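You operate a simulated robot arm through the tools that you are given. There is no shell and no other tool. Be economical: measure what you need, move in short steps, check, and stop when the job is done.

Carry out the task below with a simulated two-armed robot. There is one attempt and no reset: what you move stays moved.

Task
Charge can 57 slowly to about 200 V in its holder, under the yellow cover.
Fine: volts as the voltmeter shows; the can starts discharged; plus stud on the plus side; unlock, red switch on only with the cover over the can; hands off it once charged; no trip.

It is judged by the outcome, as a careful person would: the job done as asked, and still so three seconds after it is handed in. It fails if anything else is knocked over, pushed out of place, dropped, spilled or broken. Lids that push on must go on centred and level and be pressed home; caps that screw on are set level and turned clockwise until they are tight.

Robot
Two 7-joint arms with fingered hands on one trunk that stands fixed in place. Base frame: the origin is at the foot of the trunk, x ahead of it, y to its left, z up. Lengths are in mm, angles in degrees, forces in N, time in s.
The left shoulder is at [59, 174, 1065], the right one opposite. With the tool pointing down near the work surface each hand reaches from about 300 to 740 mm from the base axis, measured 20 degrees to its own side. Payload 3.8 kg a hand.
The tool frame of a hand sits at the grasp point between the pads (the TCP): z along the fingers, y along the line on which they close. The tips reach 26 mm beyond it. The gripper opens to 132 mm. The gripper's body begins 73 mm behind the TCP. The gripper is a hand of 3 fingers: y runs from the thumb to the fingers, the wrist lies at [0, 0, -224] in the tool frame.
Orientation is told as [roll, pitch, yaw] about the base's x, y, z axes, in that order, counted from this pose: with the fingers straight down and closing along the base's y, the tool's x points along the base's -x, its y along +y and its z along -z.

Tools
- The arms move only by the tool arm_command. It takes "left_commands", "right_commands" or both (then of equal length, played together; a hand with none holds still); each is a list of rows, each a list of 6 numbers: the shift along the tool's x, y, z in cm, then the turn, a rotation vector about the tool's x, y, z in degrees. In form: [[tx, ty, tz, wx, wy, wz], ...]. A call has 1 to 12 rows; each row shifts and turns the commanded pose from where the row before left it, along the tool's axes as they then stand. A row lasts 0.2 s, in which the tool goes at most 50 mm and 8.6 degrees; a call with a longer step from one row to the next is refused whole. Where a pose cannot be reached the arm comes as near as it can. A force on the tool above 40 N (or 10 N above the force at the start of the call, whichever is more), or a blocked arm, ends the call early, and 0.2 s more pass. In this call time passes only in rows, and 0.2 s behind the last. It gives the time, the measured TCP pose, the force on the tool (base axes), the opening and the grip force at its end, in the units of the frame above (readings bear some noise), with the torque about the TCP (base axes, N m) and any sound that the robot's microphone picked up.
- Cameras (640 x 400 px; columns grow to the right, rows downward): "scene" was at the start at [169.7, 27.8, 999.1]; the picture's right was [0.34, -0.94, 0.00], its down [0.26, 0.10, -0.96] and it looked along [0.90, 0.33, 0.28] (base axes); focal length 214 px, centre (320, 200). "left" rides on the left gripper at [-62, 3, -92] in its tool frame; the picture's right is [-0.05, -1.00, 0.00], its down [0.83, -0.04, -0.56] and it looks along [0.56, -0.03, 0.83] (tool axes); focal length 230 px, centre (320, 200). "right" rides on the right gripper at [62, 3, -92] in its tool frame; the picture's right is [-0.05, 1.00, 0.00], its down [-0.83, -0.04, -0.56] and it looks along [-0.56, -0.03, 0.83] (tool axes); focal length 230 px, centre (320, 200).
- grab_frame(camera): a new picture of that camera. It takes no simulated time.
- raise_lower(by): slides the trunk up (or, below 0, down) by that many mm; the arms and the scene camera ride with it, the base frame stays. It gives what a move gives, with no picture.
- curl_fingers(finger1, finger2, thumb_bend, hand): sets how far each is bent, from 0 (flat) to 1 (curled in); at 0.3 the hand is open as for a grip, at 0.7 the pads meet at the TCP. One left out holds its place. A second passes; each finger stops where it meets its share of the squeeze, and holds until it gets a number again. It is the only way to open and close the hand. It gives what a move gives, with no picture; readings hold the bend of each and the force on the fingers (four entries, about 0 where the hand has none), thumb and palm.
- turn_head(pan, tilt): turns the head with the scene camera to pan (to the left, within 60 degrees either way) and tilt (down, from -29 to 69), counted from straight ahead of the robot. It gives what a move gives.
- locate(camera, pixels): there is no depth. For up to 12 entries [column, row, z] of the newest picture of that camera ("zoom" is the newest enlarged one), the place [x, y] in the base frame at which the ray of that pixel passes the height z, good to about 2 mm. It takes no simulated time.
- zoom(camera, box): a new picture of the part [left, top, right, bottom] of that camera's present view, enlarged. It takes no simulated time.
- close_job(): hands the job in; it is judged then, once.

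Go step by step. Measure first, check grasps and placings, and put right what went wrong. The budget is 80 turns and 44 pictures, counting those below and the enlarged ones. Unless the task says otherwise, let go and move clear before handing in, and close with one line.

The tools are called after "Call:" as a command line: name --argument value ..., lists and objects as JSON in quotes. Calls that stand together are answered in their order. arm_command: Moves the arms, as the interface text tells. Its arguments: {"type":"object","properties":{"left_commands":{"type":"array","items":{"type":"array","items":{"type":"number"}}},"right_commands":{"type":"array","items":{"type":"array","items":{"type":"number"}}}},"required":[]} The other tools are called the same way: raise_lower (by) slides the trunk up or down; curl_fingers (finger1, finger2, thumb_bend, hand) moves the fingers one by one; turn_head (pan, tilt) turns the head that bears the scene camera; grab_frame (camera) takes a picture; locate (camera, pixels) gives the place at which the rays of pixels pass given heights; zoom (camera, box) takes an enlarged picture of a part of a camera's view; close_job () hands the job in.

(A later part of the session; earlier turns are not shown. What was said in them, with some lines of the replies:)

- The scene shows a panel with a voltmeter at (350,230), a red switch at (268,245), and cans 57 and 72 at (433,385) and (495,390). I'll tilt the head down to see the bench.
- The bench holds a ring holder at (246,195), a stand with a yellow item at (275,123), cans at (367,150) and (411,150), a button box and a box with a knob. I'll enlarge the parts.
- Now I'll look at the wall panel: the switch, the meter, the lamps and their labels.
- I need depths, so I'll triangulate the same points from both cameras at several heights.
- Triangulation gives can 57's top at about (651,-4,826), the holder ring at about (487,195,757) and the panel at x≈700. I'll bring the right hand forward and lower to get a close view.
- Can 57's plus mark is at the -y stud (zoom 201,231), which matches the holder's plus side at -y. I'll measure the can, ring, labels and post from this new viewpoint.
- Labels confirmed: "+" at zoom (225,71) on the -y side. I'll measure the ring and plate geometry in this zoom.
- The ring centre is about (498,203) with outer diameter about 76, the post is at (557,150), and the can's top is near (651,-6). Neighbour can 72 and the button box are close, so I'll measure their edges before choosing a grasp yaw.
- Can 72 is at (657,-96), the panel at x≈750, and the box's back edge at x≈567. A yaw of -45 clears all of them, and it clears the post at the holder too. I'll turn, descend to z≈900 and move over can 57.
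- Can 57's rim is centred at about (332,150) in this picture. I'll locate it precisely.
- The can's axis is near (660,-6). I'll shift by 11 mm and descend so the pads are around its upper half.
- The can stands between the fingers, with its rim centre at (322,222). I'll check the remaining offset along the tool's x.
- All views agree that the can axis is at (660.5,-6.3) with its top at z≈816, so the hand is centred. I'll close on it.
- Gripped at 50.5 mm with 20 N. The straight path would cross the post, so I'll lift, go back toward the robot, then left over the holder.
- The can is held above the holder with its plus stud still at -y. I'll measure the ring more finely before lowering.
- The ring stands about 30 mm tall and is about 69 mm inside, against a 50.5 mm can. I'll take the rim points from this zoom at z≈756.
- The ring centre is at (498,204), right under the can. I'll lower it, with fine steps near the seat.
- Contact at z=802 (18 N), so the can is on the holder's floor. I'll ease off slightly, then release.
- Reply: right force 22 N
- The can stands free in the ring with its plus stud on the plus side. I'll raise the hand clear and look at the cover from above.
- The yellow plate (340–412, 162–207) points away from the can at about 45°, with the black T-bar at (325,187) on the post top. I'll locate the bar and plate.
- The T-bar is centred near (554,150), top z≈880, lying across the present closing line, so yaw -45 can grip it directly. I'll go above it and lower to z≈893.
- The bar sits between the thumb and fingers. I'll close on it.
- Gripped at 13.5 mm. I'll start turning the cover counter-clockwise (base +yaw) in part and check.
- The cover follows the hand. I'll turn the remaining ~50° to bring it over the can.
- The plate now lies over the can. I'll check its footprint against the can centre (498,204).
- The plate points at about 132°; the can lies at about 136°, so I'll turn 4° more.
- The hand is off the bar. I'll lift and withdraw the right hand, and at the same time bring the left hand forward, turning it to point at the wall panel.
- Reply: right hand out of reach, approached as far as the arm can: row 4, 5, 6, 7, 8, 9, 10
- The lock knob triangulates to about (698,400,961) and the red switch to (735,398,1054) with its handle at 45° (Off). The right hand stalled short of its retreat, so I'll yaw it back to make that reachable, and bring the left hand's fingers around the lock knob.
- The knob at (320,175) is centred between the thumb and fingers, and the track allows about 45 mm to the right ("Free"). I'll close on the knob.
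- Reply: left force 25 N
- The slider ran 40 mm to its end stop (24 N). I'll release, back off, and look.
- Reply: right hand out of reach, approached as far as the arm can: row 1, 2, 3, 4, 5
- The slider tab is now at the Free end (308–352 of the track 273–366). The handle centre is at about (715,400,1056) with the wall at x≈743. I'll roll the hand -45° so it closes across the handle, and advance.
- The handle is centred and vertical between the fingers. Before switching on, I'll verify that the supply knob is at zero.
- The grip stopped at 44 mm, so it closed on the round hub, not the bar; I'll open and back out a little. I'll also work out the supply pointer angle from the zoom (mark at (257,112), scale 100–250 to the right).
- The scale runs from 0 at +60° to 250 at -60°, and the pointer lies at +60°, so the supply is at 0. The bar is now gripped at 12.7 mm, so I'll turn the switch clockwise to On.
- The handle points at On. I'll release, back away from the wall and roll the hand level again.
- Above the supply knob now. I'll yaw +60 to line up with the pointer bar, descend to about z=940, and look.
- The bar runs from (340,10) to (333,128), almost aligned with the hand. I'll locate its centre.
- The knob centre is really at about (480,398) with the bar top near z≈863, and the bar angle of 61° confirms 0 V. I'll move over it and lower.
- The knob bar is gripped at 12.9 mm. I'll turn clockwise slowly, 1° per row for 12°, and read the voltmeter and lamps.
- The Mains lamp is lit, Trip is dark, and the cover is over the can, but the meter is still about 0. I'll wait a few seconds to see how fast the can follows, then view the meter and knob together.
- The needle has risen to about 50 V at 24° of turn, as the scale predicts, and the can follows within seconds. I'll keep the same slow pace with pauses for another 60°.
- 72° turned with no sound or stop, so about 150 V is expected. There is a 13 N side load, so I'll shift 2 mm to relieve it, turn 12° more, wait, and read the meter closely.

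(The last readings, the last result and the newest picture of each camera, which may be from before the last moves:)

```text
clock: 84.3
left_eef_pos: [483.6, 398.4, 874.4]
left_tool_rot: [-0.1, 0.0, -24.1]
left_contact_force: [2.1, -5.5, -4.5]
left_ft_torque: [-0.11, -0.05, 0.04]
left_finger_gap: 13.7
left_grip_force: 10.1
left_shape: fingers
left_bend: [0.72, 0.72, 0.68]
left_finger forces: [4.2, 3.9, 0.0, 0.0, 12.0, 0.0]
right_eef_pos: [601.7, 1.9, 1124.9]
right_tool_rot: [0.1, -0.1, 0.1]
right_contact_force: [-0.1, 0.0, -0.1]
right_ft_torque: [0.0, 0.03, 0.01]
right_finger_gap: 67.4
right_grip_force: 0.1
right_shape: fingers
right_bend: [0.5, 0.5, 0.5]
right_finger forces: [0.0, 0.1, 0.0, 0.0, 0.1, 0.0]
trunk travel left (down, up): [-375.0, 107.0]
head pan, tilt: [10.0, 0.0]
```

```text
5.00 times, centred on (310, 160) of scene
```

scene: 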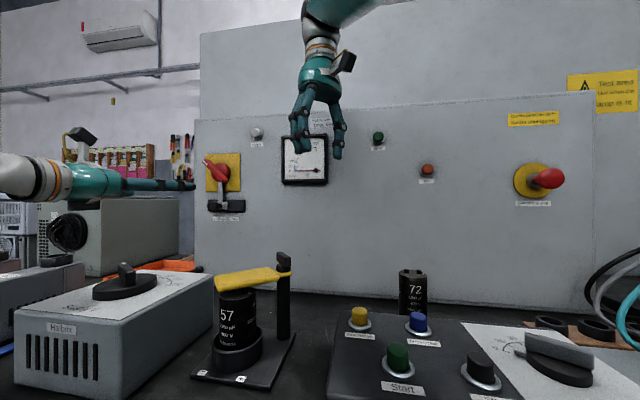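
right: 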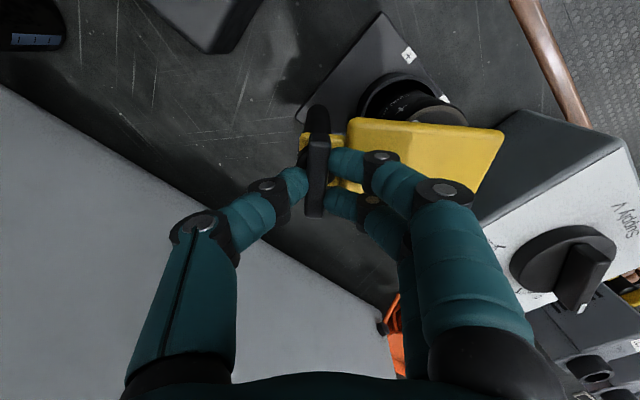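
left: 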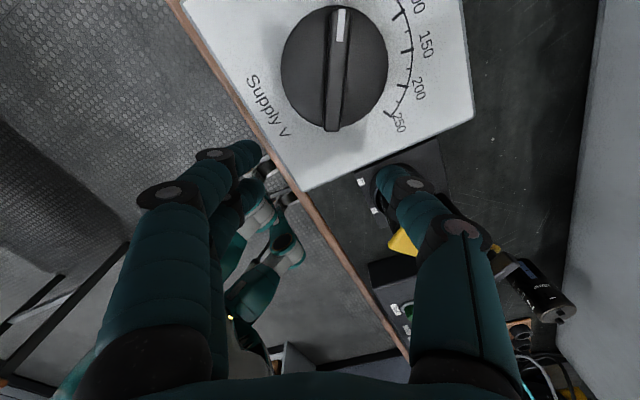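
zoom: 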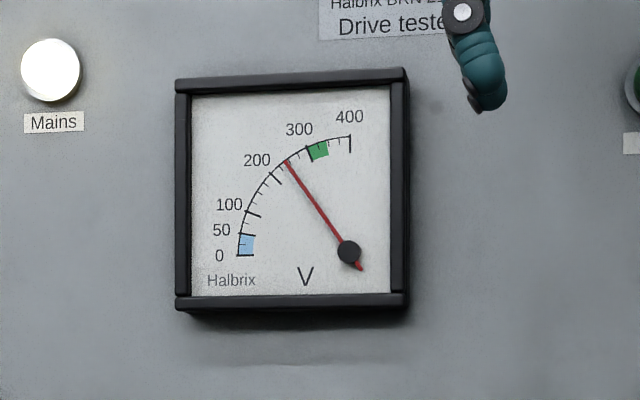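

The meter reads about 243 V, about √2 times the dial (rectified peak), so 200 V on the meter needs about 141 on the dial. I overshot. I'll turn the knob back 17°, to about 68° from zero, wait, and see whether the can follows down.

Call:
arm_command --left_commands '[[0, 0, 0, 0, 0, -2], [0, 0, 0, 0, 0, -2], [0, 0, 0, 0, 0, -2], [0, 0, 0, 0, 0, -2], [0, 0, 0, 0, 0, -2], [0, 0, 0, 0, 0, -2], [0, 0, 0, 0, 0, -2], [0, 0, 0, 0, 0, -2], [0, 0, 0, 0, 0, -1], [0, 0, 0, 0, 0, 0], [0, 0, 0, 0, 0, 0], [0, 0, 0, 0, 0, 0]]'

Call:
arm_command --left_commands '[[0, 0, 0, 0, 0, 0], [0, 0, 0, 0, 0, 0], [0, 0, 0, 0, 0, 0], [0, 0, 0, 0, 0, 0], [0, 0, 0, 0, 0, 0], [0, 0, 0, 0, 0, 0], [0, 0, 0, 0, 0, 0], [0, 0, 0, 0, 0, 0], [0, 0, 0, 0, 0, 0], [0, 0, 0, 0, 0, 0], [0, 0, 0, 0, 0, 0], [0, 0, 0, 0, 0, 0]]'

Call:
arm_command --left_commands '[[0, 0, 0, 0, 0, 0], [0, 0, 0, 0, 0, 0], [0, 0, 0, 0, 0, 0], [0, 0, 0, 0, 0, 0], [0, 0, 0, 0, 0, 0], [0, 0, 0, 0, 0, 0], [0, 0, 0, 0, 0, 0], [0, 0, 0, 0, 0, 0], [0, 0, 0, 0, 0, 0], [0, 0, 0, 0, 0, 0], [0, 0, 0, 0, 0, 0], [0, 0, 0, 0, 0, 0]]'

Call:
arm_command --left_commands '[[0, 0, 0, 0, 0, 0], [0, 0, 0, 0, 0, 0], [0, 0, 0, 0, 0, 0], [0, 0, 0, 0, 0, 0], [0, 0, 0, 0, 0, 0], [0, 0, 0, 0, 0, 0], [0, 0, 0, 0, 0, 0], [0, 0, 0, 0, 0, 0], [0, 0, 0, 0, 0, 0], [0, 0, 0, 0, 0, 0], [0, 0, 0, 0, 0, 0], [0, 0, 0, 0, 0, 0]]'

Call:
zoom --camera "scene" --box '[270, 120, 350, 200]'

```text
clock: 86.9
left_eef_pos: [481.6, 398.4, 876.4]
left_tool_rot: [-0.1, -0.1, -6.9]
left_contact_force: [-0.4, -1.7, -6.2]
left_ft_torque: [-0.03, 0.03, -0.05]
left_finger_gap: 12.7
left_grip_force: 9.5
left_shape: fingers
left_bend: [0.72, 0.72, 0.68]
left_finger forces: [4.3, 5.0, 0.0, 0.1, 10.9, 0.0]
right_eef_pos: [600.6, 4.1, 1122.7]
right_tool_rot: [0.2, -0.1, 0.2]
right_contact_force: [1.0, 0.3, -0.5]
right_ft_torque: [0.03, -0.03, -0.02]
right_finger_gap: 67.4
right_grip_force: 0.0
right_shape: fingers
right_bend: [0.5, 0.5, 0.5]
right_finger forces: [0.1, 0.0, 0.1, 0.1, 0.1, 0.0]
trunk travel left (down, up): [-375.0, 107.0]
head pan, tilt: [10.0, 0.0]
```

```text
clock: 89.5
left_eef_pos: [482.6, 398.3, 875.6]
left_tool_rot: [0.1, 0.1, -6.9]
left_contact_force: [-0.1, -1.4, -5.8]
left_ft_torque: [0.0, 0.05, 0.0]
left_finger_gap: 12.4
left_grip_force: 9.9
left_shape: fingers
left_bend: [0.72, 0.72, 0.68]
left_finger forces: [4.7, 5.1, 0.0, 0.0, 10.6, 0.0]
right_eef_pos: [600.6, 3.7, 1122.7]
right_tool_rot: [0.1, 0.0, 0.2]
right_contact_force: [-0.1, 0.2, -0.9]
right_ft_torque: [0.0, 0.02, 0.02]
right_finger_gap: 67.2
right_grip_force: 0.0
right_shape: fingers
right_bend: [0.5, 0.5, 0.5]
right_finger forces: [0.0, 0.0, 0.0, 0.0, 0.0, 0.1]
trunk travel left (down, up): [-375.0, 107.0]
head pan, tilt: [10.0, 0.0]
```

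```text
clock: 92.1
left_eef_pos: [482.4, 397.5, 874.3]
left_tool_rot: [-0.1, 0.0, -6.8]
left_contact_force: [-1.4, -0.8, -6.1]
left_ft_torque: [-0.02, 0.01, 0.0]
left_finger_gap: 12.7
left_grip_force: 10.1
left_shape: fingers
left_bend: [0.72, 0.72, 0.68]
left_finger forces: [4.7, 5.0, 0.0, 0.0, 10.6, 0.0]
right_eef_pos: [600.8, 2.8, 1122.6]
right_tool_rot: [0.2, -0.1, 0.3]
right_contact_force: [0.5, 0.0, -0.2]
right_ft_torque: [0.0, -0.03, 0.01]
right_finger_gap: 67.4
right_grip_force: 0.0
right_shape: fingers
right_bend: [0.5, 0.5, 0.5]
right_finger forces: [0.0, 0.0, 0.0, 0.0, 0.0, 0.1]
trunk travel left (down, up): [-375.0, 107.0]
head pan, tilt: [10.0, 0.0]
```

```text
clock: 94.7
left_eef_pos: [481.9, 399.3, 874.8]
left_tool_rot: [-0.1, 0.0, -6.8]
left_contact_force: [-0.6, 0.0, -5.1]
left_ft_torque: [-0.03, 0.02, 0.0]
left_finger_gap: 12.9
left_grip_force: 9.6
left_shape: fingers
left_bend: [0.72, 0.72, 0.68]
left_finger forces: [4.7, 4.9, 0.1, 0.0, 10.6, 0.1]
right_eef_pos: [601.6, 2.7, 1123.7]
right_tool_rot: [0.1, -0.1, 0.2]
right_contact_force: [0.7, -0.3, 0.6]
right_ft_torque: [0.0, -0.01, 0.02]
right_finger_gap: 67.4
right_grip_force: 0.1
right_shape: fingers
right_bend: [0.5, 0.5, 0.5]
right_finger forces: [0.0, 0.1, 0.0, 0.1, 0.0, 0.0]
trunk travel left (down, up): [-375.0, 107.0]
head pan, tilt: [10.0, 0.0]
```

```text
5.00 times, centred on (310, 160) of scene
```

zoom: 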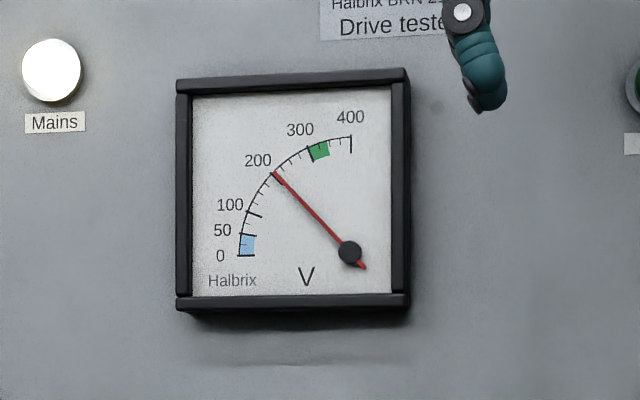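

The needle now sits on the 200 mark (275,172), so the can followed the knob down. I'll release the knob, lift the hand straight up, wait, and take the last picture as a check.

Call:
curl_fingers --hand "left" --finger1 0.5 --finger2 0.5 --thumb_bend 0.5

Call:
arm_command --left_commands '[[0, 0, -2, 0, 0, 0], [0, 0, -4, 0, 0, 0], [0, 0, -4, 0, 0, 0], [0, 0, -4, 0, 0, 0], [0, 0, 0, 0, 0, 0], [0, 0, 0, 0, 0, 0], [0, 0, 0, 0, 0, 0], [0, 0, 0, 0, 0, 0], [0, 0, 0, 0, 0, 0], [0, 0, 0, 0, 0, 0], [0, 0, 0, 0, 0, 0], [0, 0, 0, 0, 0, 0]]'

Call:
zoom --camera "scene" --box '[190, 110, 450, 300]'

```text
clock: 95.7
left_eef_pos: [481.4, 398.1, 875.4]
left_tool_rot: [0.0, -0.1, -6.9]
left_contact_force: [-0.6, -0.4, -0.2]
left_ft_torque: [0.01, 0.02, 0.0]
left_finger_gap: 67.1
left_grip_force: 0.0
left_shape: fingers
left_bend: [0.5, 0.5, 0.5]
left_finger forces: [0.1, 0.1, 0.0, 0.0, 0.0, 0.1]
right_eef_pos: [601.0, 2.8, 1122.6]
right_tool_rot: [0.1, 0.0, 0.2]
right_contact_force: [-0.1, 0.0, 0.2]
right_ft_torque: [0.0, -0.01, -0.05]
right_finger_gap: 67.1
right_grip_force: 0.1
right_shape: fingers
right_bend: [0.5, 0.5, 0.5]
right_finger forces: [0.2, 0.1, 0.0, 0.0, 0.1, 0.0]
trunk travel left (down, up): [-375.0, 107.0]
head pan, tilt: [10.0, 0.0]
```

```text
clock: 98.3
left_eef_pos: [481.5, 397.2, 1016.1]
left_tool_rot: [-0.1, 0.0, -7.0]
left_contact_force: [-0.5, 0.5, 1.4]
left_ft_torque: [0.02, -0.01, -0.01]
left_finger_gap: 67.2
left_grip_force: 0.1
left_shape: fingers
left_bend: [0.5, 0.5, 0.5]
left_finger forces: [0.1, 0.0, 0.0, 0.0, 0.0, 0.0]
right_eef_pos: [600.7, 3.8, 1123.5]
right_tool_rot: [0.0, -0.1, 0.1]
right_contact_force: [-0.1, -0.7, 0.1]
right_ft_torque: [0.02, 0.0, 0.01]
right_finger_gap: 67.2
right_grip_force: 0.0
right_shape: fingers
right_bend: [0.5, 0.5, 0.5]
right_finger forces: [0.0, 0.1, 0.0, 0.1, 0.0, 0.0]
trunk travel left (down, up): [-375.0, 107.0]
head pan, tilt: [10.0, 0.0]
```

```text
2.11 times, centred on (320, 205) of scene
```

zoom: 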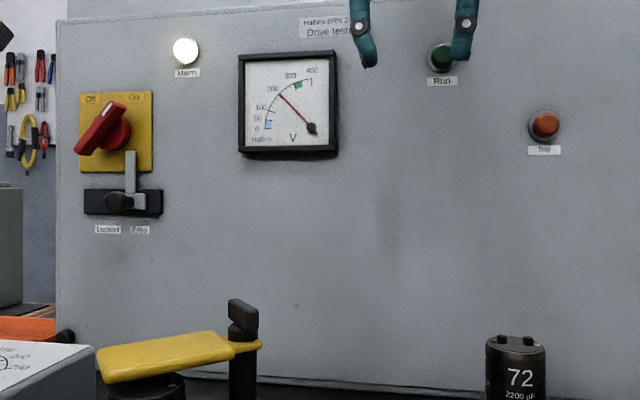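

The meter is steady at about 200 V (needle tip 279,94), Mains is lit, Trip is dark, the cover is over the can, and both hands are clear. I'll hand it in.

Call:
close_job

```text
The job is handed in.
```

Can 57 is charged and holding at about 200 V on the voltmeter, in its holder under the yellow cover, plus stud on the plus side, with no trip and both hands clear. On the way up it overshot to about 243 V, and I turned the supply knob back until the meter settled at 200 V.
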